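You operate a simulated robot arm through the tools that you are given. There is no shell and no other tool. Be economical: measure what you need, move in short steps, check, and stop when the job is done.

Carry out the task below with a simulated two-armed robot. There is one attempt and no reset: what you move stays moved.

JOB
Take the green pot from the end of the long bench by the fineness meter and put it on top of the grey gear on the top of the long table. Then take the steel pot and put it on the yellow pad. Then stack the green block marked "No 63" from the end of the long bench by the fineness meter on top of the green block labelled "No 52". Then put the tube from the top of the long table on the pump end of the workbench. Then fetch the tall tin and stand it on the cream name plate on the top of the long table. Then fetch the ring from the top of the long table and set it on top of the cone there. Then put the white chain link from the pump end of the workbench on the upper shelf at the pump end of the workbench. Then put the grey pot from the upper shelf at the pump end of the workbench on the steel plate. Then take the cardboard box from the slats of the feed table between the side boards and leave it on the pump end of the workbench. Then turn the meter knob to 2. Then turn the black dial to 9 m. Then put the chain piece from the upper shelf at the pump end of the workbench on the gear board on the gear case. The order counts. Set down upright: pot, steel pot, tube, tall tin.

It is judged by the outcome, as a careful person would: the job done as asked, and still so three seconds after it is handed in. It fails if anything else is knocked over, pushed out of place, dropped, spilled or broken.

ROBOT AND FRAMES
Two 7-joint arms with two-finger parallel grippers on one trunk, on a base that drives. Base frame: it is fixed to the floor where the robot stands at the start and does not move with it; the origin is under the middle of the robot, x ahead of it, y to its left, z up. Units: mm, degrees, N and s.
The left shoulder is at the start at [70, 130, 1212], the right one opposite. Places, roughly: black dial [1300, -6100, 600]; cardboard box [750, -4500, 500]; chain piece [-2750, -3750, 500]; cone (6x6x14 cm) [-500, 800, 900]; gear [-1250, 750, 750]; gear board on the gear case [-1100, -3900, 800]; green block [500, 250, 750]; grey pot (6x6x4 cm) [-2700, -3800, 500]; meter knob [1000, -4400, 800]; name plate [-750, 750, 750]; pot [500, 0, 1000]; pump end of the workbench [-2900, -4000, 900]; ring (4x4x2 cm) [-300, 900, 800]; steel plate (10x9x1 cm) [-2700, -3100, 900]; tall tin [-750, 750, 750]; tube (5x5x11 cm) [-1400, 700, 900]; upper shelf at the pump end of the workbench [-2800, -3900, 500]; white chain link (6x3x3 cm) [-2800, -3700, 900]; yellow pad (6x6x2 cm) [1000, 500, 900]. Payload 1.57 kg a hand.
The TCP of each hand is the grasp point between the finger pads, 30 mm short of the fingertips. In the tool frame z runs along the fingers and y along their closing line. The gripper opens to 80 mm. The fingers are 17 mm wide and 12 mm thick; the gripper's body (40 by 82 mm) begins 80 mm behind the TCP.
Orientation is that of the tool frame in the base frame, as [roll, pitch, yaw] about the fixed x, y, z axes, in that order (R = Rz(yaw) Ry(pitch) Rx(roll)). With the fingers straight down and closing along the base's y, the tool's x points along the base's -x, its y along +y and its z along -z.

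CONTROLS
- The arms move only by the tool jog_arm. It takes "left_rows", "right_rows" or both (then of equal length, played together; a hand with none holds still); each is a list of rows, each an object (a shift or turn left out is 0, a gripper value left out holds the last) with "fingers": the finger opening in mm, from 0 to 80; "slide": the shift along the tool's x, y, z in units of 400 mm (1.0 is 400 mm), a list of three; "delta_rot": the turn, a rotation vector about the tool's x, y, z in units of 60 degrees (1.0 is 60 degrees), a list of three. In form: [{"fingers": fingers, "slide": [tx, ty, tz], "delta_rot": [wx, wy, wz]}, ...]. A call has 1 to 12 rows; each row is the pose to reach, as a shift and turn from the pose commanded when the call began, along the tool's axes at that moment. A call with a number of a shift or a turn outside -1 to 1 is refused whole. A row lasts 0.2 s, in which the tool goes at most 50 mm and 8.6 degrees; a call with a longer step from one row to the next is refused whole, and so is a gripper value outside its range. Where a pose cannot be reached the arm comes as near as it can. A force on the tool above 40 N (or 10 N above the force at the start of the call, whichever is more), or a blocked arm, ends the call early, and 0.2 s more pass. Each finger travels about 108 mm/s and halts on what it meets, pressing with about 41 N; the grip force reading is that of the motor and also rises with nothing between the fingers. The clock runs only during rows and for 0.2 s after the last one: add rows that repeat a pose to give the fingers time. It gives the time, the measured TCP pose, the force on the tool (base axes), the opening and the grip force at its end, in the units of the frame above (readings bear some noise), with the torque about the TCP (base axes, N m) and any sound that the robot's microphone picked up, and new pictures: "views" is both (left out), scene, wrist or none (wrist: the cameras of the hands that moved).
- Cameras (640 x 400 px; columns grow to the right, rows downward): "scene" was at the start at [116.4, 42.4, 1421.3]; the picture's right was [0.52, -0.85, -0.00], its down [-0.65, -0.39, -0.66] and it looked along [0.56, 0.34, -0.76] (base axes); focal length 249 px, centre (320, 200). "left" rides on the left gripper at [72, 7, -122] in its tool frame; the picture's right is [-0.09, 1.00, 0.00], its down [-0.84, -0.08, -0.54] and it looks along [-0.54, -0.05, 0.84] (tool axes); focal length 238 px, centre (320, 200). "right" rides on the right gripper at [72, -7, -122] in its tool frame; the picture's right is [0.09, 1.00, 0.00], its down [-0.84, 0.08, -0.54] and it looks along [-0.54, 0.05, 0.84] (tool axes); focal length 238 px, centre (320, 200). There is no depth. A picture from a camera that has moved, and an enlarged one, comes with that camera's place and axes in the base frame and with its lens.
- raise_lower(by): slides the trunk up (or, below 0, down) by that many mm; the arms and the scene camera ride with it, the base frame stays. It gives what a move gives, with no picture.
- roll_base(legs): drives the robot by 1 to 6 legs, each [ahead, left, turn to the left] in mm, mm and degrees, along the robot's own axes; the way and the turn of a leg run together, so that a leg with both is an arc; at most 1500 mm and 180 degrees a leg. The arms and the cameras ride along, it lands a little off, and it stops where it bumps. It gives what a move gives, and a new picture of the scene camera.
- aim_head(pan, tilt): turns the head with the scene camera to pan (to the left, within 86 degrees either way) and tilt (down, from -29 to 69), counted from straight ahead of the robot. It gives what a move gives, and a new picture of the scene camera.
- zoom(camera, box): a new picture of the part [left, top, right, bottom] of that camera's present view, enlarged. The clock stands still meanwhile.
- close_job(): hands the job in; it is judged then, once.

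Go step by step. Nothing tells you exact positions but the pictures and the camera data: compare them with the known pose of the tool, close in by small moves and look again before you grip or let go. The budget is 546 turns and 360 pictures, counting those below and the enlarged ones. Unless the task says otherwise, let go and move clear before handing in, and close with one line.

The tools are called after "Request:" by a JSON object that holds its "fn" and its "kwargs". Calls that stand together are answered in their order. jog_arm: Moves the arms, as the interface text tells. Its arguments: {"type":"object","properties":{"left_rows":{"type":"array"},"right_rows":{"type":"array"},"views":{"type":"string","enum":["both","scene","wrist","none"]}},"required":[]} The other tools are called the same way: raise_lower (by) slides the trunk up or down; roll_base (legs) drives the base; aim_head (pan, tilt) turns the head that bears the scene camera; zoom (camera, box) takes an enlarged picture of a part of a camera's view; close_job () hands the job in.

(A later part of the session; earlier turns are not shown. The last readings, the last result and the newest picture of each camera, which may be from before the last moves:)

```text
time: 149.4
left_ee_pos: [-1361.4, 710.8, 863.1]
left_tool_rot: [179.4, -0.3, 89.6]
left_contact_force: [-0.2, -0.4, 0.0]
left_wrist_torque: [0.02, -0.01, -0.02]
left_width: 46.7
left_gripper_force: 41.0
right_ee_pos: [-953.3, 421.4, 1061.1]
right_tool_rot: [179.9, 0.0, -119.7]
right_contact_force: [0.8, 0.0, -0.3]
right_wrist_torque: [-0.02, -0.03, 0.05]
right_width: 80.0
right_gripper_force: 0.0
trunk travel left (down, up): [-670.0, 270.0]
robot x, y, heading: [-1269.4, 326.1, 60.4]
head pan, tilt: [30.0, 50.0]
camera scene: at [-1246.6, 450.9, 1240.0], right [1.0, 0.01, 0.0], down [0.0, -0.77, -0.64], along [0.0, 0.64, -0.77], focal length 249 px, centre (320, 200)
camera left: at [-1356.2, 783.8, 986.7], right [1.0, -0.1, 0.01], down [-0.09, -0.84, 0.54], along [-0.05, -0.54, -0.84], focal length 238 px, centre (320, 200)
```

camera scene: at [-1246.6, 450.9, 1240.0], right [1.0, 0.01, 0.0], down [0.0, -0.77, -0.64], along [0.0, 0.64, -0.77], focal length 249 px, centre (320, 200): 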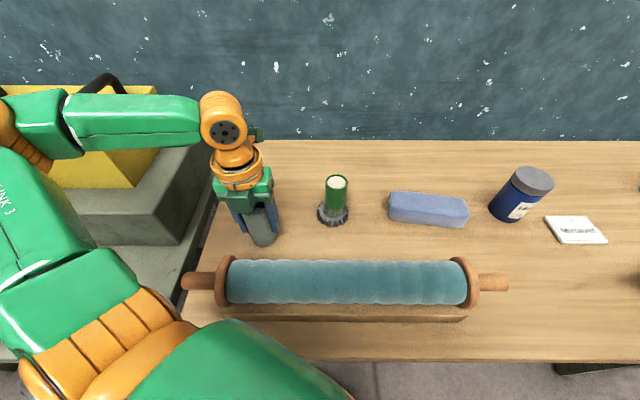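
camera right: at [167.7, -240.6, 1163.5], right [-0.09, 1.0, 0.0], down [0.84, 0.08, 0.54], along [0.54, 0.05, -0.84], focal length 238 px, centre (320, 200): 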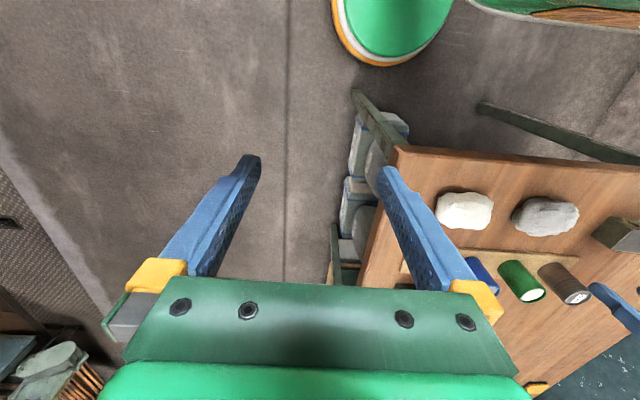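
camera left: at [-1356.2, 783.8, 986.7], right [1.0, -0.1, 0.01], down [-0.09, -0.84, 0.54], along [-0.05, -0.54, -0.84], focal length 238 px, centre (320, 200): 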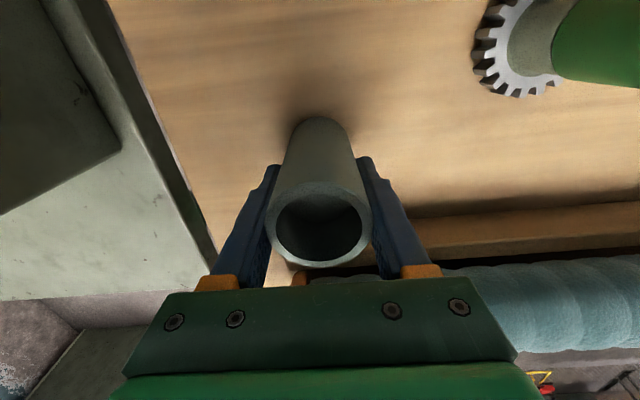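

Tube gripped. Lift and back away, then look toward the workbench.

Request:
{"fn": "jog_arm", "kwargs": {"left_rows": [{"slide": [0, 0, -0.1]}, {"slide": [0, 0, -0.2]}, {"slide": [0, 0, -0.3]}, {"slide": [0, 0, -0.4]}, {"slide": [0, 0, -0.45]}], "views": "none"}}

Request:
{"fn": "roll_base", "kwargs": {"legs": [[-290, -165, 0], [0, 0, 150]]}}

Request:
{"fn": "aim_head", "kwargs": {"pan": 0, "tilt": 15}}

```text
time: 150.7
left_ee_pos: [-1364.4, 710.4, 1043.5]
left_tool_rot: [179.5, -0.2, 89.6]
left_contact_force: [0.4, -0.4, -0.6]
left_wrist_torque: [0.03, 0.01, -0.02]
left_width: 46.7
left_gripper_force: 40.4
right_ee_pos: [-953.3, 421.8, 1061.5]
right_tool_rot: [179.9, 0.0, -119.7]
right_contact_force: [-0.2, -0.3, -0.5]
right_wrist_torque: [0.02, 0.0, -0.02]
right_width: 79.9
right_gripper_force: 0.0
trunk travel left (down, up): [-670.0, 270.0]
robot x, y, heading: [-1271.4, 330.4, 60.3]
head pan, tilt: [30.0, 50.0]
```

```text
time: 159.1
left_ee_pos: [-1375.1, -383.7, 1041.8]
left_tool_rot: [179.5, -0.3, -119.4]
left_contact_force: [0.0, 0.3, -0.3]
left_wrist_torque: [0.03, 0.03, 0.0]
left_width: 46.7
left_gripper_force: 41.2
right_ee_pos: [-1595.7, 69.7, 1062.4]
right_tool_rot: [179.9, 0.0, 31.2]
right_contact_force: [-0.5, -0.1, -0.2]
right_wrist_torque: [0.01, -0.02, 0.03]
right_width: 80.0
right_gripper_force: 0.0
trunk travel left (down, up): [-670.0, 270.0]
robot x, y, heading: [-1272.3, 0.3, -148.8]
head pan, tilt: [30.0, 50.0]
camera scene: at [-1352.1, -95.1, 1240.0], right [-0.88, 0.48, 0.0], down [0.37, 0.67, -0.64], along [-0.31, -0.56, -0.77], focal length 249 px, centre (320, 200)
```

scene: 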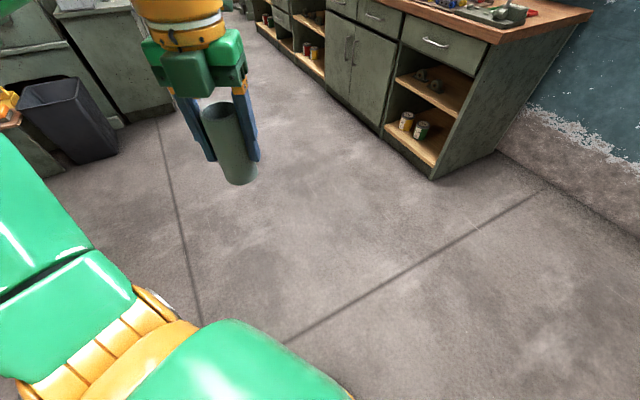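

```text
time: 160.1
left_ee_pos: [-1376.3, -383.4, 1042.2]
left_tool_rot: [179.5, -0.3, -119.5]
left_contact_force: [0.0, -0.2, 0.0]
left_wrist_torque: [-0.01, -0.01, 0.0]
left_width: 46.6
left_gripper_force: 40.9
right_ee_pos: [-1595.1, 70.6, 1063.0]
right_tool_rot: [179.9, 0.0, 31.2]
right_contact_force: [0.1, 0.5, -0.4]
right_wrist_torque: [0.03, -0.01, 0.0]
right_width: 80.0
right_gripper_force: 0.1
trunk travel left (down, up): [-670.0, 270.0]
robot x, y, heading: [-1271.9, -1.9, -148.7]
head pan, tilt: [0.0, 15.0]
camera scene: at [-1394.8, -76.1, 1293.6], right [-0.52, 0.86, 0.0], down [0.22, 0.13, -0.97], along [-0.83, -0.5, -0.26], focal length 249 px, centre (320, 200)
```

scene: 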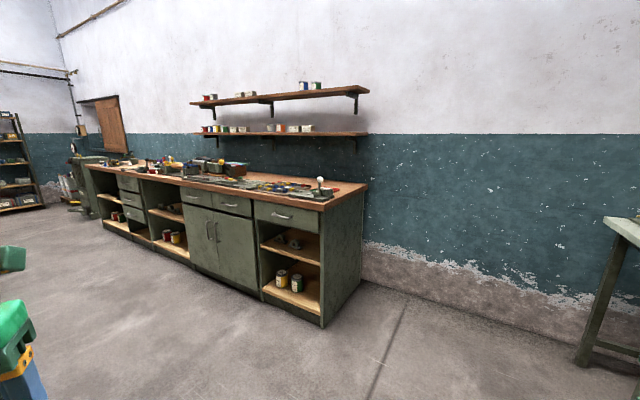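

The workbench runs along the far wall; the pump end is its far end. Turning to view the route.

Request:
{"fn": "roll_base", "kwargs": {"legs": [[0, 0, 48]]}}

```text
time: 162.6
left_ee_pos: [-1063.3, -336.9, 1042.4]
left_tool_rot: [179.5, -0.3, -72.0]
left_contact_force: [-0.1, -0.6, -0.1]
left_wrist_torque: [-0.02, 0.0, 0.01]
left_width: 46.7
left_gripper_force: 41.9
right_ee_pos: [-1544.8, -192.8, 1063.0]
right_tool_rot: [179.9, 0.0, 78.6]
right_contact_force: [0.4, -0.3, 0.1]
right_wrist_torque: [0.01, -0.01, 0.01]
right_width: 80.2
right_gripper_force: 0.0
trunk travel left (down, up): [-670.0, 270.0]
robot x, y, heading: [-1274.0, -4.4, -101.4]
head pan, tilt: [0.0, 15.0]
camera scene: at [-1300.6, -142.4, 1293.7], right [-0.98, 0.2, 0.0], down [0.05, 0.25, -0.97], along [-0.19, -0.95, -0.26], focal length 249 px, centre (320, 200)
```

scene: 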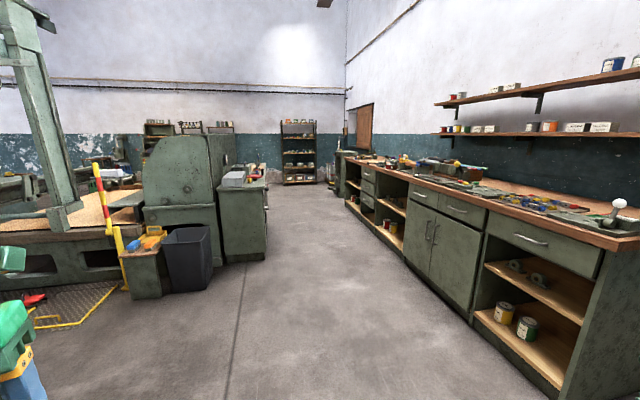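

Clear aisle ahead. Driving toward the pump end.

Request:
{"fn": "roll_base", "kwargs": {"legs": [[1450, 0, 0], [1450, 0, 0], [650, 0, 0]]}}

Request:
{"fn": "aim_head", "kwargs": {"pan": -60, "tilt": 25}}

```text
time: 179.9
left_ee_pos: [-1890.0, -3804.3, 1043.1]
left_tool_rot: [179.6, -0.3, -75.1]
left_contact_force: [0.3, -0.1, -0.5]
left_wrist_torque: [-0.03, 0.0, 0.01]
left_width: 46.5
left_gripper_force: 40.6
right_ee_pos: [-2363.7, -3631.6, 1062.5]
right_tool_rot: [179.9, 0.1, 75.5]
right_contact_force: [-0.9, 0.1, 0.9]
right_wrist_torque: [-0.04, -0.02, -0.02]
right_width: 79.9
right_gripper_force: 0.0
trunk travel left (down, up): [-670.0, 270.0]
robot x, y, heading: [-2079.2, -3456.9, -104.5]
head pan, tilt: [0.0, 15.0]
camera scene: at [-2117.6, -3596.1, 1293.8], right [-0.97, 0.25, 0.0], down [0.06, 0.25, -0.97], along [-0.24, -0.94, -0.26], focal length 249 px, centre (320, 200)
```

scene: 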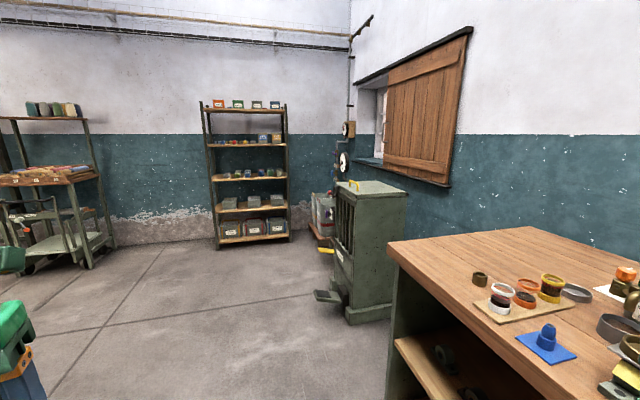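

```text
time: 181.2
left_ee_pos: [-1890.8, -3803.8, 1042.3]
left_tool_rot: [179.4, -0.4, -75.1]
left_contact_force: [-1.3, 0.3, -0.4]
left_wrist_torque: [0.0, 0.01, -0.01]
left_width: 46.6
left_gripper_force: 41.3
right_ee_pos: [-2362.3, -3632.8, 1063.4]
right_tool_rot: [179.9, 0.0, 75.5]
right_contact_force: [-0.3, -0.7, 0.0]
right_wrist_torque: [-0.02, 0.01, -0.02]
right_width: 80.2
right_gripper_force: 0.0
trunk travel left (down, up): [-670.0, 270.0]
robot x, y, heading: [-2080.6, -3460.2, -104.3]
head pan, tilt: [-60.0, 25.0]
camera scene: at [-2183.2, -3531.1, 1277.5], right [-0.27, 0.96, 0.0], down [0.41, 0.11, -0.91], along [-0.87, -0.24, -0.42], focal length 249 px, centre (320, 200)
```

scene: 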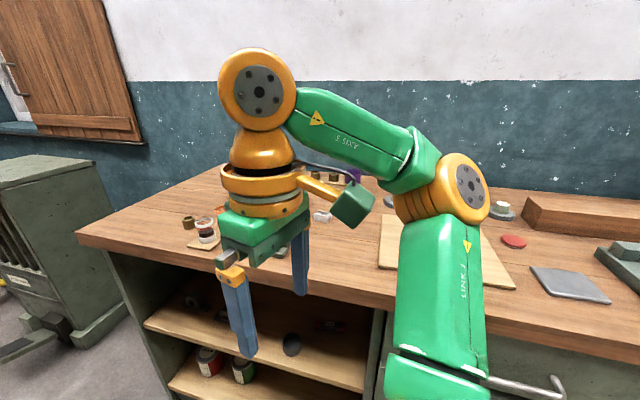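

Request:
{"fn": "roll_base", "kwargs": {"legs": [[0, 0, -75.7], [0, 400, 0]]}}

Request:
{"fn": "aim_head", "kwargs": {"pan": 10, "tilt": 35}}

```text
time: 186.9
left_ee_pos: [-2359.6, -4128.5, 1042.4]
left_tool_rot: [179.6, -0.3, -149.9]
left_contact_force: [-0.1, -0.8, -0.3]
left_wrist_torque: [0.04, 0.0, -0.02]
left_width: 46.9
left_gripper_force: 41.0
right_ee_pos: [-2318.6, -3627.8, 1062.6]
right_tool_rot: [179.7, -0.1, 0.7]
right_contact_force: [0.3, 0.9, -0.4]
right_wrist_torque: [-0.01, 0.04, -0.02]
right_width: 80.0
right_gripper_force: 0.2
trunk travel left (down, up): [-670.0, 270.0]
robot x, y, heading: [-2076.5, -3854.0, -179.0]
head pan, tilt: [-60.0, 25.0]
camera scene: at [-2175.1, -3773.0, 1277.4], right [0.86, 0.51, 0.0], down [0.22, -0.36, -0.91], along [-0.46, 0.78, -0.42], focal length 249 px, centre (320, 200)
```

scene: 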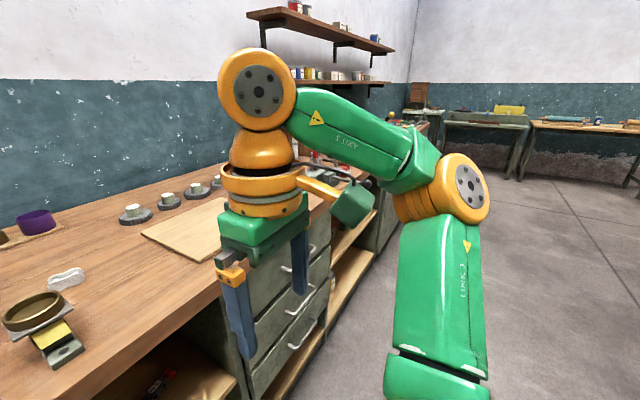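

```text
time: 188.3
left_ee_pos: [-2359.4, -4130.6, 1041.7]
left_tool_rot: [179.5, -0.2, -149.9]
left_contact_force: [-0.6, 1.1, -1.3]
left_wrist_torque: [0.02, -0.03, 0.01]
left_width: 46.8
left_gripper_force: 40.8
right_ee_pos: [-2318.3, -3628.3, 1061.4]
right_tool_rot: [179.9, 0.0, 0.7]
right_contact_force: [-0.9, -0.4, -0.2]
right_wrist_torque: [0.02, -0.01, 0.0]
right_width: 79.8
right_gripper_force: 0.1
trunk travel left (down, up): [-670.0, 270.0]
robot x, y, heading: [-2077.3, -3860.1, -179.3]
head pan, tilt: [10.0, 35.0]
camera scene: at [-2214.6, -3869.6, 1261.7], right [-0.19, 0.98, 0.0], down [0.56, 0.11, -0.82], along [-0.8, -0.15, -0.57], focal length 249 px, centre (320, 200)
```

scene: 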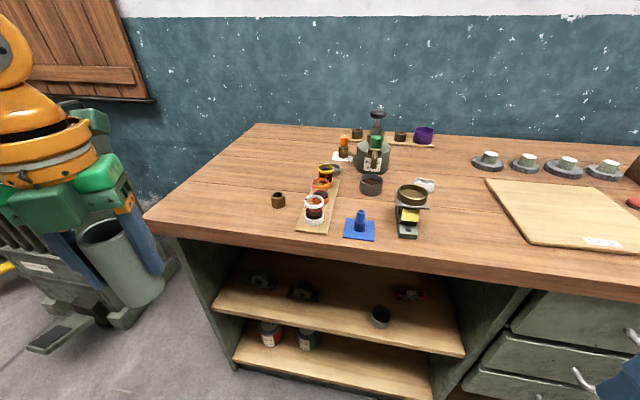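

Good overview of the pump end. Measuring the bench-top height with a second view.

Request:
{"fn": "raise_lower", "kwargs": {"by": 150}}

Request:
{"fn": "aim_head", "kwargs": {"pan": 10, "tilt": 35}}

```text
time: 190.0
left_ee_pos: [-2360.4, -4130.2, 1192.3]
left_tool_rot: [179.6, -0.3, -149.9]
left_contact_force: [0.2, -0.7, -0.9]
left_wrist_torque: [-0.01, -0.03, 0.01]
left_width: 46.6
left_gripper_force: 41.2
right_ee_pos: [-2318.5, -3628.0, 1211.4]
right_tool_rot: [179.9, 0.0, 0.6]
right_contact_force: [0.3, 0.6, -0.2]
right_wrist_torque: [-0.05, -0.01, -0.01]
right_width: 80.0
right_gripper_force: 0.0
trunk travel left (down, up): [-820.0, 120.0]
robot x, y, heading: [-2077.4, -3852.8, -179.0]
head pan, tilt: [10.0, 35.0]
```

```text
time: 190.6
left_ee_pos: [-2359.5, -4130.0, 1192.0]
left_tool_rot: [179.5, -0.3, -150.0]
left_contact_force: [0.1, 0.0, -0.2]
left_wrist_torque: [0.0, 0.0, -0.02]
left_width: 46.9
left_gripper_force: 41.2
right_ee_pos: [-2318.6, -3627.7, 1211.4]
right_tool_rot: [179.9, 0.0, 0.7]
right_contact_force: [-0.4, 0.8, -0.7]
right_wrist_torque: [-0.01, 0.0, 0.02]
right_width: 80.1
right_gripper_force: 0.1
trunk travel left (down, up): [-820.0, 120.0]
robot x, y, heading: [-2079.7, -3854.5, -179.1]
head pan, tilt: [10.0, 35.0]
camera scene: at [-2214.6, -3869.7, 1411.7], right [-0.19, 0.98, 0.0], down [0.56, 0.11, -0.82], along [-0.8, -0.15, -0.57], focal length 249 px, centre (320, 200)
```

scene: 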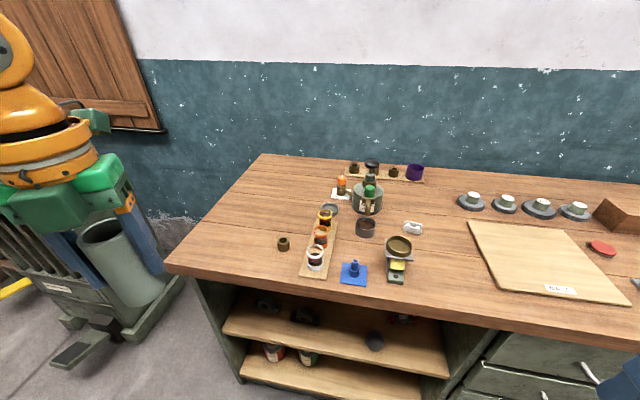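

Bench top is about z≈893; free space is at its left end. I'll place the tube near (-2680, -4230).

Request:
{"fn": "roll_base", "kwargs": {"legs": [[0, 240, -1], [290, 0, 0]]}}

Request:
{"fn": "aim_head", "kwargs": {"pan": 20, "tilt": 50}}

```text
time: 194.0
left_ee_pos: [-2649.1, -4357.2, 1192.9]
left_tool_rot: [179.5, -0.3, -150.8]
left_contact_force: [0.8, 0.5, 0.5]
left_wrist_torque: [0.0, 0.02, -0.02]
left_width: 46.7
left_gripper_force: 40.8
right_ee_pos: [-2600.5, -3856.3, 1212.5]
right_tool_rot: [179.9, 0.2, -0.2]
right_contact_force: [-0.2, -0.9, -0.1]
right_wrist_torque: [-0.02, 0.04, 0.01]
right_width: 80.0
right_gripper_force: 0.0
trunk travel left (down, up): [-820.0, 120.0]
robot x, y, heading: [-2365.5, -4088.2, 179.8]
head pan, tilt: [10.0, 35.0]
camera scene: at [-2499.4, -4100.2, 1412.0], right [-0.17, 0.99, 0.0], down [0.56, 0.1, -0.82], along [-0.81, -0.14, -0.57], focal length 249 px, centre (320, 200)
```

scene: 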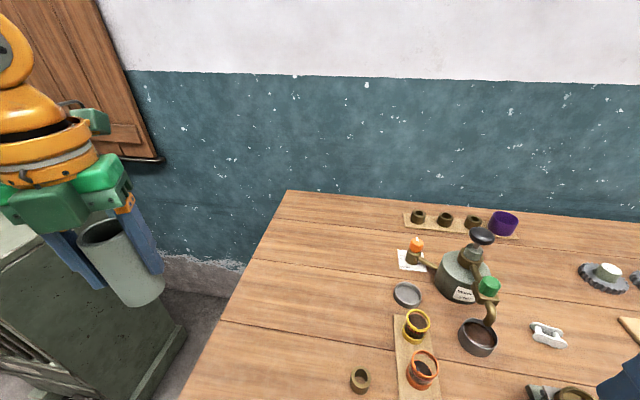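

```text
time: 194.7
left_ee_pos: [-2651.4, -4357.3, 1191.9]
left_tool_rot: [179.5, -0.3, -150.7]
left_contact_force: [0.3, -0.1, -1.3]
left_wrist_torque: [0.0, 0.0, -0.03]
left_width: 46.8
left_gripper_force: 40.9
right_ee_pos: [-2603.3, -3856.8, 1212.6]
right_tool_rot: [179.7, -0.1, -0.2]
right_contact_force: [-0.4, 0.1, -0.1]
right_wrist_torque: [0.01, -0.02, 0.01]
right_width: 79.9
right_gripper_force: 0.1
trunk travel left (down, up): [-820.0, 120.0]
robot x, y, heading: [-2363.9, -4087.8, 180.0]
head pan, tilt: [20.0, 50.0]
camera scene: at [-2488.3, -4111.1, 1390.0], right [-0.34, 0.94, 0.0], down [0.72, 0.26, -0.64], along [-0.6, -0.22, -0.77], focal length 249 px, centre (320, 200)
```

scene: 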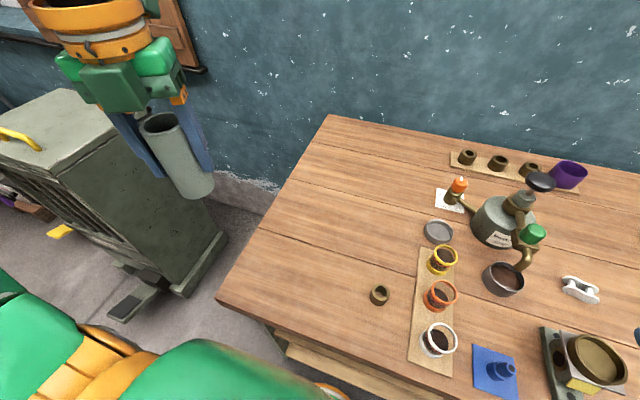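

Request:
{"fn": "raise_lower", "kwargs": {"by": -100}}

Request:
{"fn": "jog_arm", "kwargs": {"left_rows": [{"slide": [-0.02, 0.1, 0], "fingers": 38}, {"slide": [-0.04, 0.2, 0]}, {"slide": [-0.058, 0.303, 0]}, {"slide": [-0.058, 0.303, 0.1]}, {"slide": [-0.058, 0.303, 0.2]}, {"slide": [-0.058, 0.303, 0.2]}], "views": "scene"}}

```text
time: 196.1
left_ee_pos: [-2651.5, -4358.3, 1090.9]
left_tool_rot: [179.5, -0.3, -150.8]
left_contact_force: [-0.3, -0.2, -0.6]
left_wrist_torque: [0.01, -0.01, -0.01]
left_width: 46.7
left_gripper_force: 41.1
right_ee_pos: [-2603.3, -3856.7, 1112.4]
right_tool_rot: [179.7, -0.1, -0.2]
right_contact_force: [0.2, -0.4, -0.9]
right_wrist_torque: [-0.02, 0.01, 0.03]
right_width: 80.1
right_gripper_force: 0.0
trunk travel left (down, up): [-720.0, 220.0]
robot x, y, heading: [-2361.8, -4086.2, 180.0]
head pan, tilt: [20.0, 50.0]
```

```text
time: 197.5
left_ee_pos: [-2689.9, -4238.2, 1014.4]
left_tool_rot: [179.5, -0.3, -150.8]
left_contact_force: [0.3, 0.1, 0.2]
left_wrist_torque: [0.01, 0.0, 0.02]
left_width: 46.7
left_gripper_force: 41.0
right_ee_pos: [-2603.0, -3856.0, 1111.1]
right_tool_rot: [179.8, 0.2, -0.1]
right_contact_force: [1.0, 0.3, -0.7]
right_wrist_torque: [0.03, 0.03, -0.05]
right_width: 79.9
right_gripper_force: 0.0
trunk travel left (down, up): [-720.0, 220.0]
robot x, y, heading: [-2366.5, -4087.2, 179.8]
head pan, tilt: [20.0, 50.0]
camera scene: at [-2488.1, -4110.5, 1290.0], right [-0.34, 0.94, 0.0], down [0.72, 0.26, -0.64], along [-0.6, -0.22, -0.77], focal length 249 px, centre (320, 200)
```

scene: 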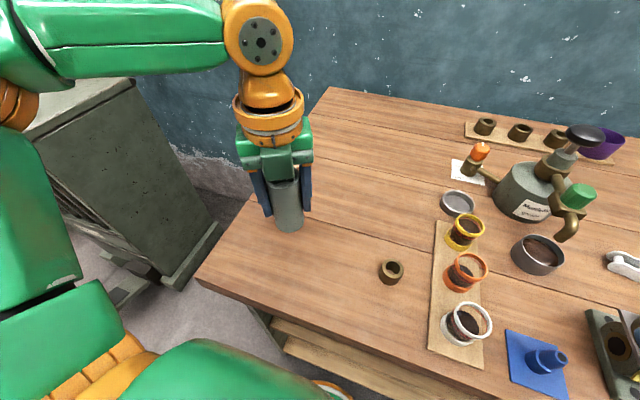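

Request:
{"fn": "jog_arm", "kwargs": {"left_rows": [{"slide": [0, 0, 0.04]}, {"slide": [0, 0, 0.07]}, {"slide": [0, 0, 0.07]}], "views": "none"}}

Request:
{"fn": "zoom", "kwargs": {"camera": "scene", "box": [220, 150, 380, 270]}}

```text
time: 198.3
left_ee_pos: [-2689.7, -4239.0, 986.1]
left_tool_rot: [179.3, -0.4, -150.8]
left_contact_force: [-0.5, -0.3, -1.0]
left_wrist_torque: [0.0, 0.01, -0.01]
left_width: 46.6
left_gripper_force: 41.2
right_ee_pos: [-2602.1, -3855.0, 1111.2]
right_tool_rot: [179.8, 0.1, -0.2]
right_contact_force: [0.1, -0.1, 0.0]
right_wrist_torque: [-0.01, 0.02, -0.01]
right_width: 80.1
right_gripper_force: 0.1
trunk travel left (down, up): [-720.0, 220.0]
robot x, y, heading: [-2360.3, -4085.9, 180.0]
head pan, tilt: [20.0, 50.0]
```

```text
3.33 times, centred on (300, 210) of scene
camera zoom: at [-2487.8, -4111.0, 1290.0], right [-0.34, 0.94, 0.0], down [0.72, 0.26, -0.64], along [-0.6, -0.22, -0.77], focal length 829 px, centre (387, 167)
```

zoom: 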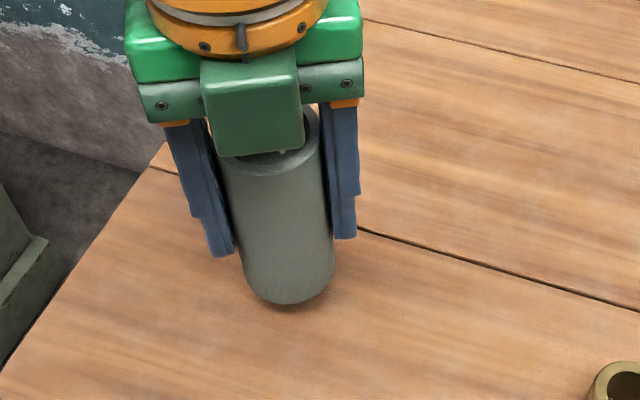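

Now slow descent to contact.

Request:
{"fn": "jog_arm", "kwargs": {"left_rows": [{"slide": [0, 0, 0.008]}, {"slide": [0, 0, 0.016]}, {"slide": [0, 0, 0.024]}, {"slide": [0, 0, 0.024]}], "views": "none"}}

```text
time: 199.3
left_ee_pos: [-2691.5, -4240.2, 976.4]
left_tool_rot: [179.4, -0.2, -150.8]
left_contact_force: [-0.6, -0.1, -0.3]
left_wrist_torque: [-0.02, 0.02, 0.0]
left_width: 46.7
left_gripper_force: 40.9
right_ee_pos: [-2603.8, -3856.7, 1111.5]
right_tool_rot: [179.8, -0.1, -0.1]
right_contact_force: [-0.1, 0.2, 0.4]
right_wrist_torque: [0.01, -0.02, -0.01]
right_width: 79.9
right_gripper_force: 0.0
trunk travel left (down, up): [-720.0, 220.0]
robot x, y, heading: [-2365.8, -4088.4, 180.2]
head pan, tilt: [20.0, 50.0]
```

Request:
{"fn": "jog_arm", "kwargs": {"left_rows": [{"slide": [0, 0, 0.006]}, {"slide": [0, 0, 0.012]}, {"slide": [0, 0, 0.018]}, {"slide": [0, 0, 0.018]}], "views": "none"}}

Request:
{"fn": "zoom", "kwargs": {"camera": "scene", "box": [240, 170, 360, 260]}}

```text
time: 200.3
left_ee_pos: [-2690.6, -4240.5, 967.9]
left_tool_rot: [179.5, -0.3, -150.8]
left_contact_force: [-0.6, -0.5, -0.7]
left_wrist_torque: [0.01, 0.01, 0.01]
left_width: 46.6
left_gripper_force: 40.8
right_ee_pos: [-2602.8, -3857.4, 1113.0]
right_tool_rot: [179.7, 0.0, -0.1]
right_contact_force: [0.3, -0.6, -0.5]
right_wrist_torque: [-0.02, 0.01, 0.03]
right_width: 80.4
right_gripper_force: 0.0
trunk travel left (down, up): [-720.0, 220.0]
robot x, y, heading: [-2369.9, -4084.4, 180.0]
head pan, tilt: [20.0, 50.0]
```

```text
4.44 times, centred on (300, 215) of scene
camera zoom: at [-2488.0, -4111.0, 1290.0], right [-0.34, 0.94, 0.0], down [0.72, 0.26, -0.64], along [-0.6, -0.22, -0.77], focal length 1105 px, centre (409, 133)
```

zoom: 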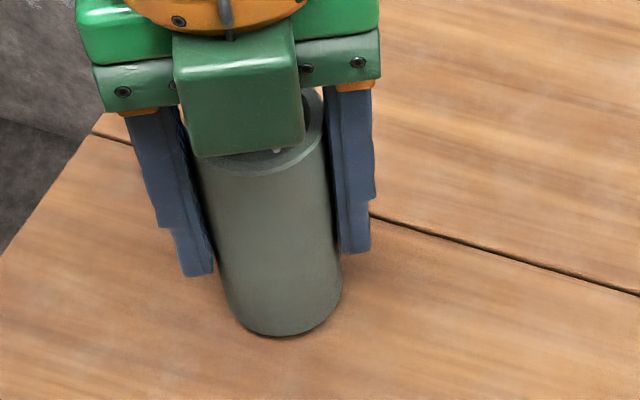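

Request:
{"fn": "jog_arm", "kwargs": {"left_rows": [{"slide": [0, 0, 0.005]}, {"slide": [0, 0, 0.01]}, {"slide": [0, 0, 0.014]}, {"slide": [0, 0, 0.014]}], "views": "none"}}

```text
time: 201.3
left_ee_pos: [-2691.9, -4240.0, 963.2]
left_tool_rot: [179.4, -0.6, -150.8]
left_contact_force: [-4.9, -3.6, 18.1]
left_wrist_torque: [-0.51, 0.22, -0.1]
left_width: 46.7
left_gripper_force: 41.1
right_ee_pos: [-2601.6, -3857.4, 1113.7]
right_tool_rot: [179.8, 0.2, -0.2]
right_contact_force: [0.2, -0.3, 0.1]
right_wrist_torque: [0.01, 0.0, 0.01]
right_width: 80.0
right_gripper_force: 0.0
trunk travel left (down, up): [-720.0, 220.0]
robot x, y, heading: [-2366.8, -4086.7, 179.9]
head pan, tilt: [20.0, 50.0]
```

Request:
{"fn": "jog_arm", "kwargs": {"left_rows": [{"slide": [0, 0, -0.003]}, {"slide": [0, 0, -0.003], "fingers": 56}, {"slide": [0, 0, -0.003], "fingers": 70}, {"slide": [0, 0, -0.06]}, {"slide": [0, 0, -0.17]}, {"slide": [0, 0, -0.28]}, {"slide": [0, 0, -0.36]}], "views": "scene"}}

```text
time: 202.9
left_ee_pos: [-2691.1, -4241.0, 1107.9]
left_tool_rot: [179.5, -0.2, -150.8]
left_contact_force: [-0.2, 0.3, -0.1]
left_wrist_torque: [0.0, 0.0, 0.01]
left_width: 69.9
left_gripper_force: 0.0
right_ee_pos: [-2602.2, -3856.7, 1111.9]
right_tool_rot: [179.8, -0.1, -0.2]
right_contact_force: [0.1, -0.5, 0.2]
right_wrist_torque: [0.02, -0.04, -0.03]
right_width: 79.9
right_gripper_force: 0.0
trunk travel left (down, up): [-720.0, 220.0]
robot x, y, heading: [-2366.4, -4088.7, 179.6]
head pan, tilt: [20.0, 50.0]
camera scene: at [-2488.5, -4110.9, 1289.9], right [-0.34, 0.94, 0.0], down [0.72, 0.26, -0.64], along [-0.6, -0.22, -0.77], focal length 249 px, centre (320, 200)
```

scene: 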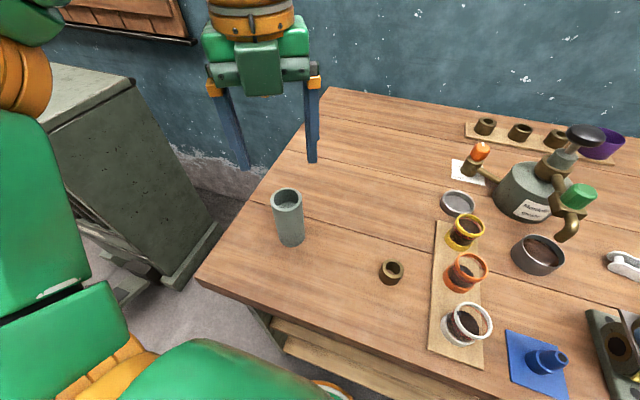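

Tube stands upright. Back to the long table for the tall tin.

Request:
{"fn": "roll_base", "kwargs": {"legs": [[-290, 0, 0], [0, 0, -104], [1450, 0, 0], [1450, 0, 0], [1050, 0, 0]]}}

Request:
{"fn": "aim_head", "kwargs": {"pan": 10, "tilt": 35}}

```text
time: 227.9
left_ee_pos: [-1091.0, 68.5, 1108.2]
left_tool_rot: [179.4, -0.3, 103.9]
left_contact_force: [-0.6, -0.7, -0.4]
left_wrist_torque: [0.0, 0.01, 0.02]
left_width: 70.3
left_gripper_force: 0.1
right_ee_pos: [-743.5, -117.8, 1112.0]
right_tool_rot: [179.8, 0.2, -105.4]
right_contact_force: [-0.2, 0.8, 0.3]
right_wrist_torque: [0.0, 0.01, 0.02]
right_width: 79.8
right_gripper_force: 0.0
trunk travel left (down, up): [-720.0, 220.0]
robot x, y, heading: [-1026.2, -285.7, 74.4]
head pan, tilt: [20.0, 50.0]
camera scene: at [-1021.0, -159.5, 1290.0], right [1.0, 0.08, 0.0], down [0.06, -0.76, -0.64], along [-0.05, 0.64, -0.77], focal length 249 px, centre (320, 200)
```

scene: 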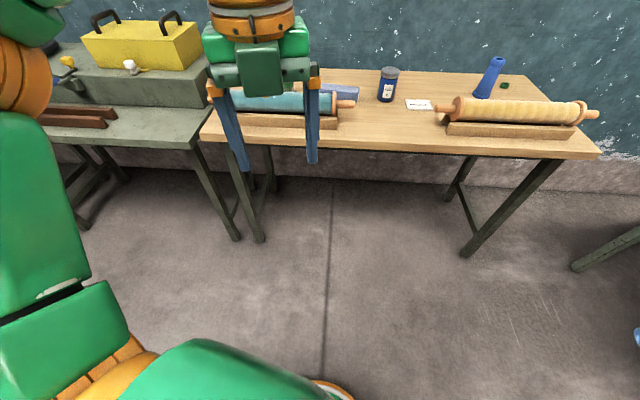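

```text
time: 228.7
left_ee_pos: [-1089.2, 69.5, 1107.8]
left_tool_rot: [179.6, -0.3, 103.9]
left_contact_force: [-0.5, 0.0, 0.9]
left_wrist_torque: [0.0, 0.04, 0.04]
left_width: 70.0
left_gripper_force: 0.0
right_ee_pos: [-742.9, -119.0, 1112.5]
right_tool_rot: [179.8, 0.0, -105.5]
right_contact_force: [0.0, -1.4, 0.6]
right_wrist_torque: [0.05, 0.0, 0.02]
right_width: 80.0
right_gripper_force: 0.0
trunk travel left (down, up): [-720.0, 220.0]
robot x, y, heading: [-1029.5, -283.8, 74.7]
head pan, tilt: [10.0, 35.0]
camera scene: at [-1006.3, -148.0, 1311.6], right [1.0, -0.1, 0.0], down [-0.05, -0.57, -0.82], along [0.08, 0.81, -0.57], focal length 249 px, centre (320, 200)
```

scene: 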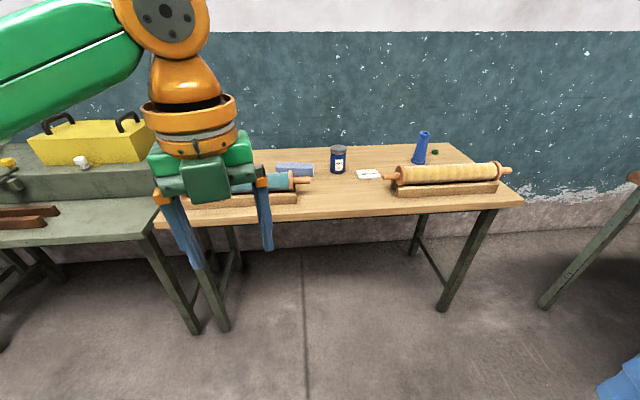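

Request:
{"fn": "roll_base", "kwargs": {"legs": [[0, 0, -15], [600, 41, 0], [128, 0, 0]]}}

Request:
{"fn": "aim_head", "kwargs": {"pan": 30, "tilt": 50}}

```text
time: 233.8
left_ee_pos: [-656.7, 722.4, 1109.1]
left_tool_rot: [179.4, -0.4, 88.7]
left_contact_force: [-0.8, -0.6, -0.2]
left_wrist_torque: [0.02, -0.01, -0.02]
left_width: 70.1
left_gripper_force: 0.0
right_ee_pos: [-371.9, 450.9, 1111.7]
right_tool_rot: [179.9, 0.3, -120.8]
right_contact_force: [-0.3, -0.3, 0.2]
right_wrist_torque: [0.05, 0.01, 0.03]
right_width: 80.0
right_gripper_force: 0.1
trunk travel left (down, up): [-720.0, 220.0]
robot x, y, heading: [-690.3, 365.4, 59.2]
head pan, tilt: [10.0, 35.0]
camera scene: at [-634.4, 491.5, 1312.0], right [0.93, -0.36, 0.0], down [-0.2, -0.53, -0.82], along [0.29, 0.77, -0.57], focal length 249 px, centre (320, 200)
```

scene: 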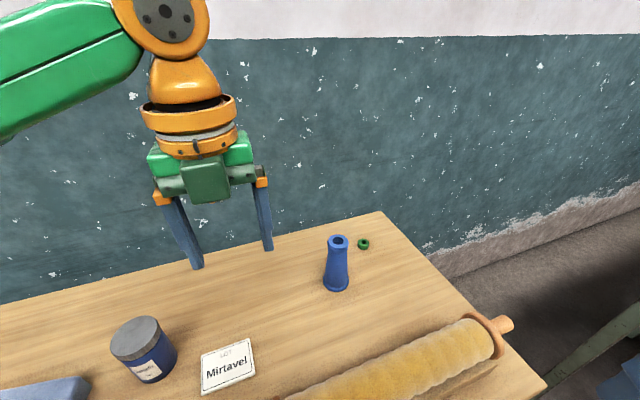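

```text
time: 234.7
left_ee_pos: [-654.3, 725.3, 1109.1]
left_tool_rot: [179.5, -0.3, 88.7]
left_contact_force: [-0.4, -0.1, 0.2]
left_wrist_torque: [0.04, 0.0, 0.01]
left_width: 70.1
left_gripper_force: 0.2
right_ee_pos: [-370.1, 454.2, 1112.6]
right_tool_rot: [179.7, 0.0, -120.8]
right_contact_force: [0.3, -0.6, 0.9]
right_wrist_torque: [-0.01, 0.02, -0.01]
right_width: 79.9
right_gripper_force: 0.0
trunk travel left (down, up): [-720.0, 220.0]
robot x, y, heading: [-688.1, 365.7, 59.0]
head pan, tilt: [30.0, 50.0]
camera scene: at [-662.9, 488.7, 1290.0], right [1.0, -0.01, 0.0], down [-0.01, -0.77, -0.64], along [0.01, 0.64, -0.77], focal length 249 px, centre (320, 200)
```

scene: 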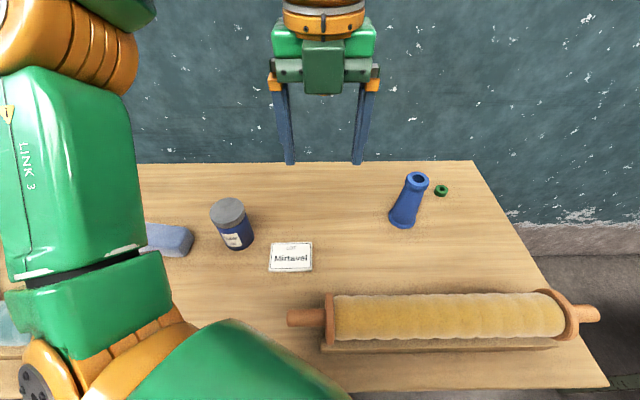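

Request:
{"fn": "raise_lower", "kwargs": {"by": -80}}

Request:
{"fn": "jog_arm", "kwargs": {"left_rows": [{"slide": [0.04, -0.11, 0], "fingers": 80}, {"slide": [0.08, -0.22, 0]}, {"slide": [0.12, -0.33, 0]}, {"slide": [0.16, -0.44, 0]}, {"slide": [0.1765, -0.489, 0.03]}, {"slide": [0.1765, -0.489, 0.12]}, {"slide": [0.1765, -0.489, 0.14]}, {"slide": [0.1765, -0.489, 0.14]}]}}

```text
time: 235.8
left_ee_pos: [-655.1, 724.6, 1028.4]
left_tool_rot: [179.5, -0.4, 88.6]
left_contact_force: [-0.5, -0.3, 0.1]
left_wrist_torque: [-0.02, -0.01, 0.02]
left_width: 70.1
left_gripper_force: 0.2
right_ee_pos: [-370.0, 452.6, 1032.6]
right_tool_rot: [179.8, 0.1, -120.8]
right_contact_force: [0.4, 0.4, -0.4]
right_wrist_torque: [-0.02, -0.02, -0.01]
right_width: 79.8
right_gripper_force: 0.0
trunk travel left (down, up): [-640.0, 300.0]
robot x, y, heading: [-690.5, 365.4, 59.1]
head pan, tilt: [30.0, 50.0]
```

```text
time: 237.6
left_ee_pos: [-850.0, 801.4, 970.0]
left_tool_rot: [179.4, -0.2, 88.6]
left_contact_force: [-0.4, 0.5, 0.2]
left_wrist_torque: [-0.04, -0.01, -0.03]
left_width: 79.9
left_gripper_force: 0.2
right_ee_pos: [-371.5, 453.7, 1032.9]
right_tool_rot: [179.8, 0.0, -120.9]
right_contact_force: [0.4, 0.3, -0.4]
right_wrist_torque: [-0.03, 0.0, 0.01]
right_width: 80.2
right_gripper_force: 0.0
trunk travel left (down, up): [-640.0, 300.0]
robot x, y, heading: [-691.7, 365.6, 59.1]
head pan, tilt: [30.0, 50.0]
camera scene: at [-663.3, 488.2, 1210.0], right [1.0, -0.01, 0.0], down [-0.01, -0.77, -0.64], along [0.01, 0.64, -0.77], focal length 249 px, centre (320, 200)
camera left: at [-842.4, 871.9, 1093.9], right [0.99, -0.12, 0.01], down [-0.1, -0.84, 0.54], along [-0.06, -0.53, -0.84], focal length 238 px, centre (320, 200)
```

scene: 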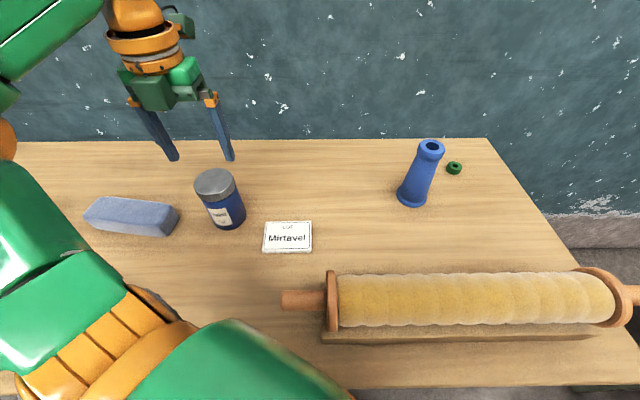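
left: 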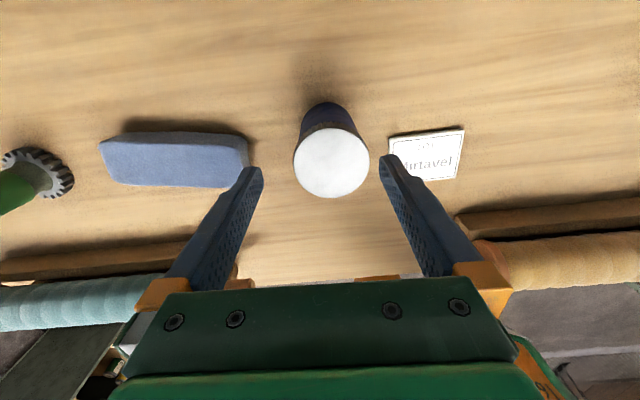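

Request:
{"fn": "jog_arm", "kwargs": {"left_rows": [{"slide": [-0.0445, 0.021, 0.03]}, {"slide": [-0.0445, 0.021, 0.06]}, {"slide": [-0.0445, 0.021, 0.06]}]}}

```text
time: 238.4
left_ee_pos: [-841.1, 781.9, 946.9]
left_tool_rot: [179.4, -0.3, 88.6]
left_contact_force: [0.5, 0.1, -0.2]
left_wrist_torque: [0.04, 0.01, -0.01]
left_width: 79.8
left_gripper_force: 0.0
right_ee_pos: [-370.7, 452.8, 1033.4]
right_tool_rot: [179.8, 0.1, -120.8]
right_contact_force: [0.8, 0.3, 0.3]
right_wrist_torque: [0.03, 0.03, -0.01]
right_width: 80.2
right_gripper_force: 0.0
trunk travel left (down, up): [-640.0, 300.0]
robot x, y, heading: [-690.1, 363.7, 59.0]
head pan, tilt: [30.0, 50.0]
camera scene: at [-663.3, 488.2, 1210.0], right [1.0, -0.01, 0.0], down [-0.01, -0.77, -0.64], along [0.01, 0.64, -0.77], focal length 249 px, centre (320, 200)
camera left: at [-833.6, 853.5, 1070.2], right [0.99, -0.12, 0.01], down [-0.1, -0.84, 0.54], along [-0.06, -0.53, -0.84], focal length 238 px, centre (320, 200)
```

scene: 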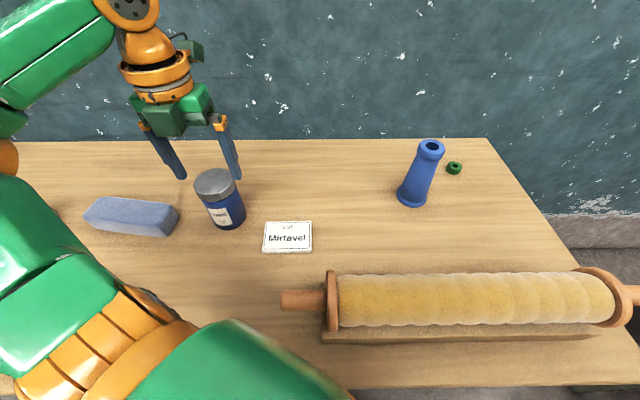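
left: 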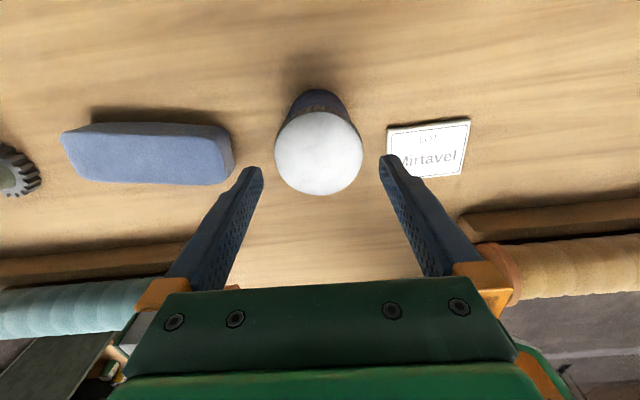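

Request:
{"fn": "jog_arm", "kwargs": {"left_rows": [{"slide": [0.0275, 0.0, 0.0]}, {"slide": [0.0275, 0.0, 0.06]}, {"slide": [0.0275, 0.0, 0.13]}, {"slide": [0.0275, 0.0, 0.165]}, {"slide": [0.0275, 0.0, 0.165]}]}}

```text
time: 239.6
left_ee_pos: [-838.7, 791.6, 882.0]
left_tool_rot: [179.4, -0.3, 88.6]
left_contact_force: [0.3, 0.7, 0.1]
left_wrist_torque: [0.01, -0.02, -0.02]
left_width: 80.0
left_gripper_force: 0.2
right_ee_pos: [-371.0, 453.1, 1033.6]
right_tool_rot: [179.8, 0.2, -120.9]
right_contact_force: [0.3, 0.2, 0.1]
right_wrist_torque: [-0.01, -0.01, -0.01]
right_width: 80.0
right_gripper_force: 0.1
trunk travel left (down, up): [-640.0, 300.0]
robot x, y, heading: [-691.1, 366.3, 59.5]
head pan, tilt: [30.0, 50.0]
camera scene: at [-663.4, 488.1, 1210.0], right [1.0, -0.01, 0.0], down [-0.01, -0.77, -0.64], along [0.01, 0.64, -0.77], focal length 249 px, centre (320, 200)
camera left: at [-832.1, 863.4, 1005.4], right [0.99, -0.12, 0.01], down [-0.1, -0.84, 0.54], along [-0.06, -0.53, -0.84], focal length 238 px, centre (320, 200)
```

scene: 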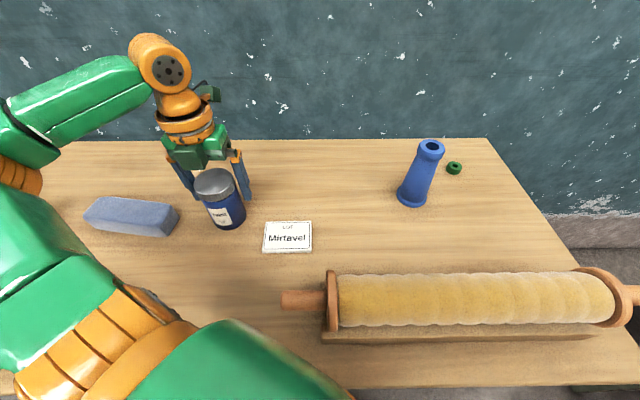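
left: 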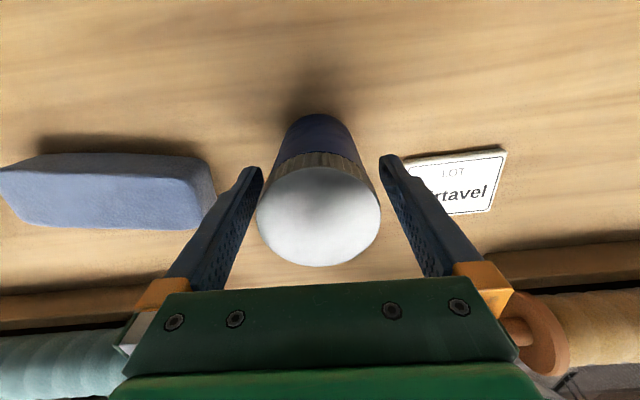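

Request:
{"fn": "jog_arm", "kwargs": {"left_rows": [{"slide": [0.005, 0, 0], "fingers": 60}, {"slide": [0.005, 0, 0], "fingers": 50}, {"slide": [0.005, 0, 0], "fingers": 50}, {"slide": [0.005, 0, 0], "fingers": 50}], "views": "none"}}

Request:
{"fn": "zoom", "kwargs": {"camera": "scene", "box": [140, 120, 340, 270]}}

```text
time: 240.6
left_ee_pos: [-839.9, 794.8, 882.4]
left_tool_rot: [179.5, -0.3, 88.6]
left_contact_force: [0.6, -1.4, 1.1]
left_wrist_torque: [-0.05, 0.09, 0.05]
left_width: 63.8
left_gripper_force: 40.9
right_ee_pos: [-370.4, 453.3, 1032.5]
right_tool_rot: [179.9, 0.2, -120.8]
right_contact_force: [0.2, 0.0, -0.5]
right_wrist_torque: [0.01, -0.01, 0.02]
right_width: 80.1
right_gripper_force: 0.0
trunk travel left (down, up): [-640.0, 300.0]
robot x, y, heading: [-691.0, 364.9, 59.1]
head pan, tilt: [30.0, 50.0]
```

```text
2.67 times, centred on (240, 195) of scene
camera zoom: at [-663.4, 487.7, 1210.0], right [1.0, -0.01, 0.0], down [-0.01, -0.77, -0.64], along [0.01, 0.64, -0.77], focal length 663 px, centre (533, 213)
```

zoom: 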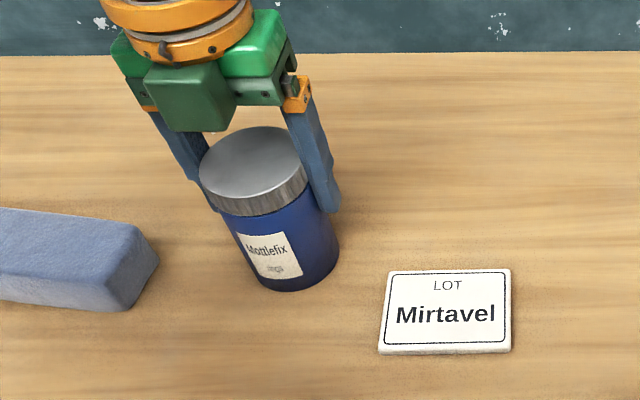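

Tin gripped. Lifting and moving over the plate.

Request:
{"fn": "jog_arm", "kwargs": {"left_rows": [{"slide": [0, 0, -0.1]}, {"slide": [0, 0, -0.18]}, {"slide": [-0.04, 0.1, -0.18]}, {"slide": [-0.08, 0.2, -0.18]}, {"slide": [-0.137, 0.3, -0.18]}, {"slide": [-0.137, 0.318, -0.18]}, {"slide": [-0.137, 0.318, -0.18]}]}}

Request:
{"fn": "zoom", "kwargs": {"camera": "scene", "box": [200, 120, 400, 270]}}

```text
time: 242.2
left_ee_pos: [-714.4, 738.9, 953.9]
left_tool_rot: [179.4, -0.3, 88.6]
left_contact_force: [0.1, -0.5, -1.0]
left_wrist_torque: [0.0, -0.02, -0.01]
left_width: 63.8
left_gripper_force: 40.6
right_ee_pos: [-370.2, 453.3, 1032.3]
right_tool_rot: [179.9, 0.0, -120.8]
right_contact_force: [0.4, -0.9, -0.4]
right_wrist_torque: [0.02, -0.02, 0.01]
right_width: 79.9
right_gripper_force: 0.0
trunk travel left (down, up): [-640.0, 300.0]
robot x, y, heading: [-686.8, 363.1, 59.4]
head pan, tilt: [30.0, 50.0]
camera scene: at [-663.5, 488.5, 1210.0], right [1.0, -0.01, 0.0], down [-0.01, -0.77, -0.64], along [0.01, 0.64, -0.77], focal length 249 px, centre (320, 200)
camera left: at [-707.7, 808.6, 1077.5], right [0.99, -0.12, 0.01], down [-0.1, -0.84, 0.54], along [-0.06, -0.53, -0.84], focal length 238 px, centre (320, 200)
```

scene: 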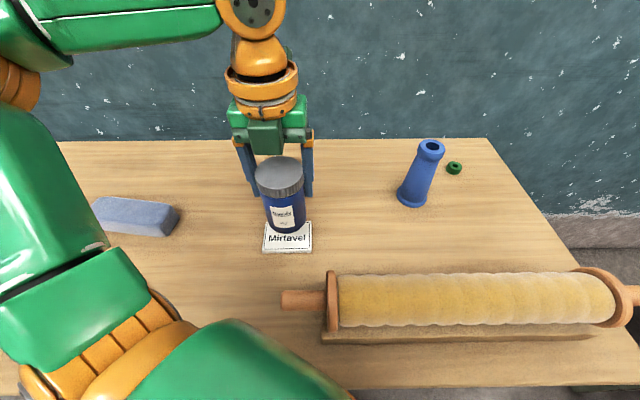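
left: 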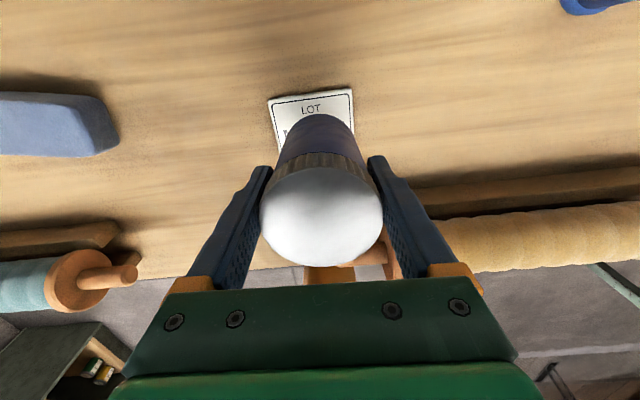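

```text
2.67 times, centred on (300, 195) of scene
camera zoom: at [-663.5, 488.5, 1210.0], right [1.0, -0.01, 0.0], down [-0.01, -0.77, -0.64], along [0.01, 0.64, -0.77], focal length 663 px, centre (373, 213)
```

zoom: 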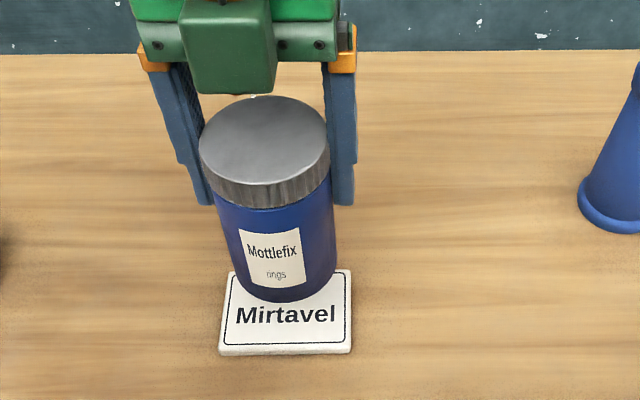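

Request:
{"fn": "jog_arm", "kwargs": {"left_rows": [{"slide": [0.0025, -0.015, 0.05]}, {"slide": [0.0025, -0.015, 0.12]}, {"slide": [0.0025, -0.015, 0.14]}, {"slide": [0.0025, -0.015, 0.14]}], "views": "wrist"}}

Request:
{"fn": "zoom", "kwargs": {"camera": "scene", "box": [220, 150, 360, 270]}}

```text
time: 243.2
left_ee_pos: [-720.3, 737.4, 899.1]
left_tool_rot: [179.5, -0.4, 88.6]
left_contact_force: [0.2, 0.0, -1.8]
left_wrist_torque: [-0.01, 0.01, -0.05]
left_width: 63.9
left_gripper_force: 40.6
right_ee_pos: [-370.0, 452.7, 1032.5]
right_tool_rot: [179.9, 0.1, -120.8]
right_contact_force: [0.2, -0.2, 0.3]
right_wrist_torque: [0.01, 0.0, -0.02]
right_width: 79.9
right_gripper_force: 0.0
trunk travel left (down, up): [-640.0, 300.0]
robot x, y, heading: [-690.2, 367.3, 59.3]
head pan, tilt: [30.0, 50.0]
camera left: at [-713.3, 809.3, 1022.2], right [0.99, -0.12, 0.01], down [-0.1, -0.84, 0.54], along [-0.06, -0.53, -0.84], focal length 238 px, centre (320, 200)
```

left: 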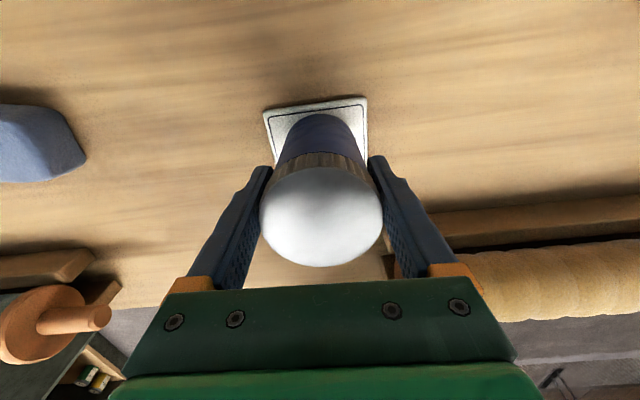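

```text
3.33 times, centred on (290, 210) of scene
camera zoom: at [-663.4, 488.5, 1209.9], right [1.0, -0.01, 0.0], down [-0.01, -0.77, -0.64], along [0.01, 0.64, -0.77], focal length 829 px, centre (420, 167)
```

zoom: 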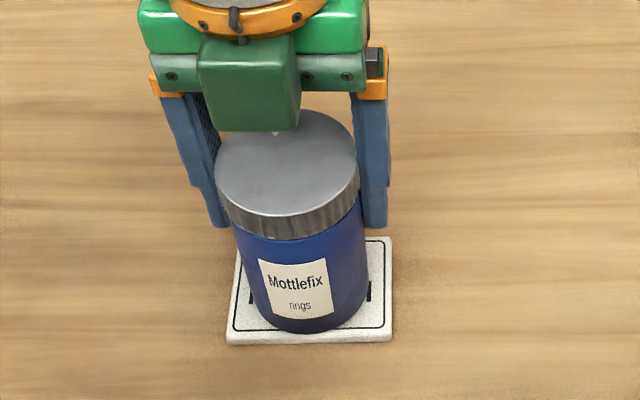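

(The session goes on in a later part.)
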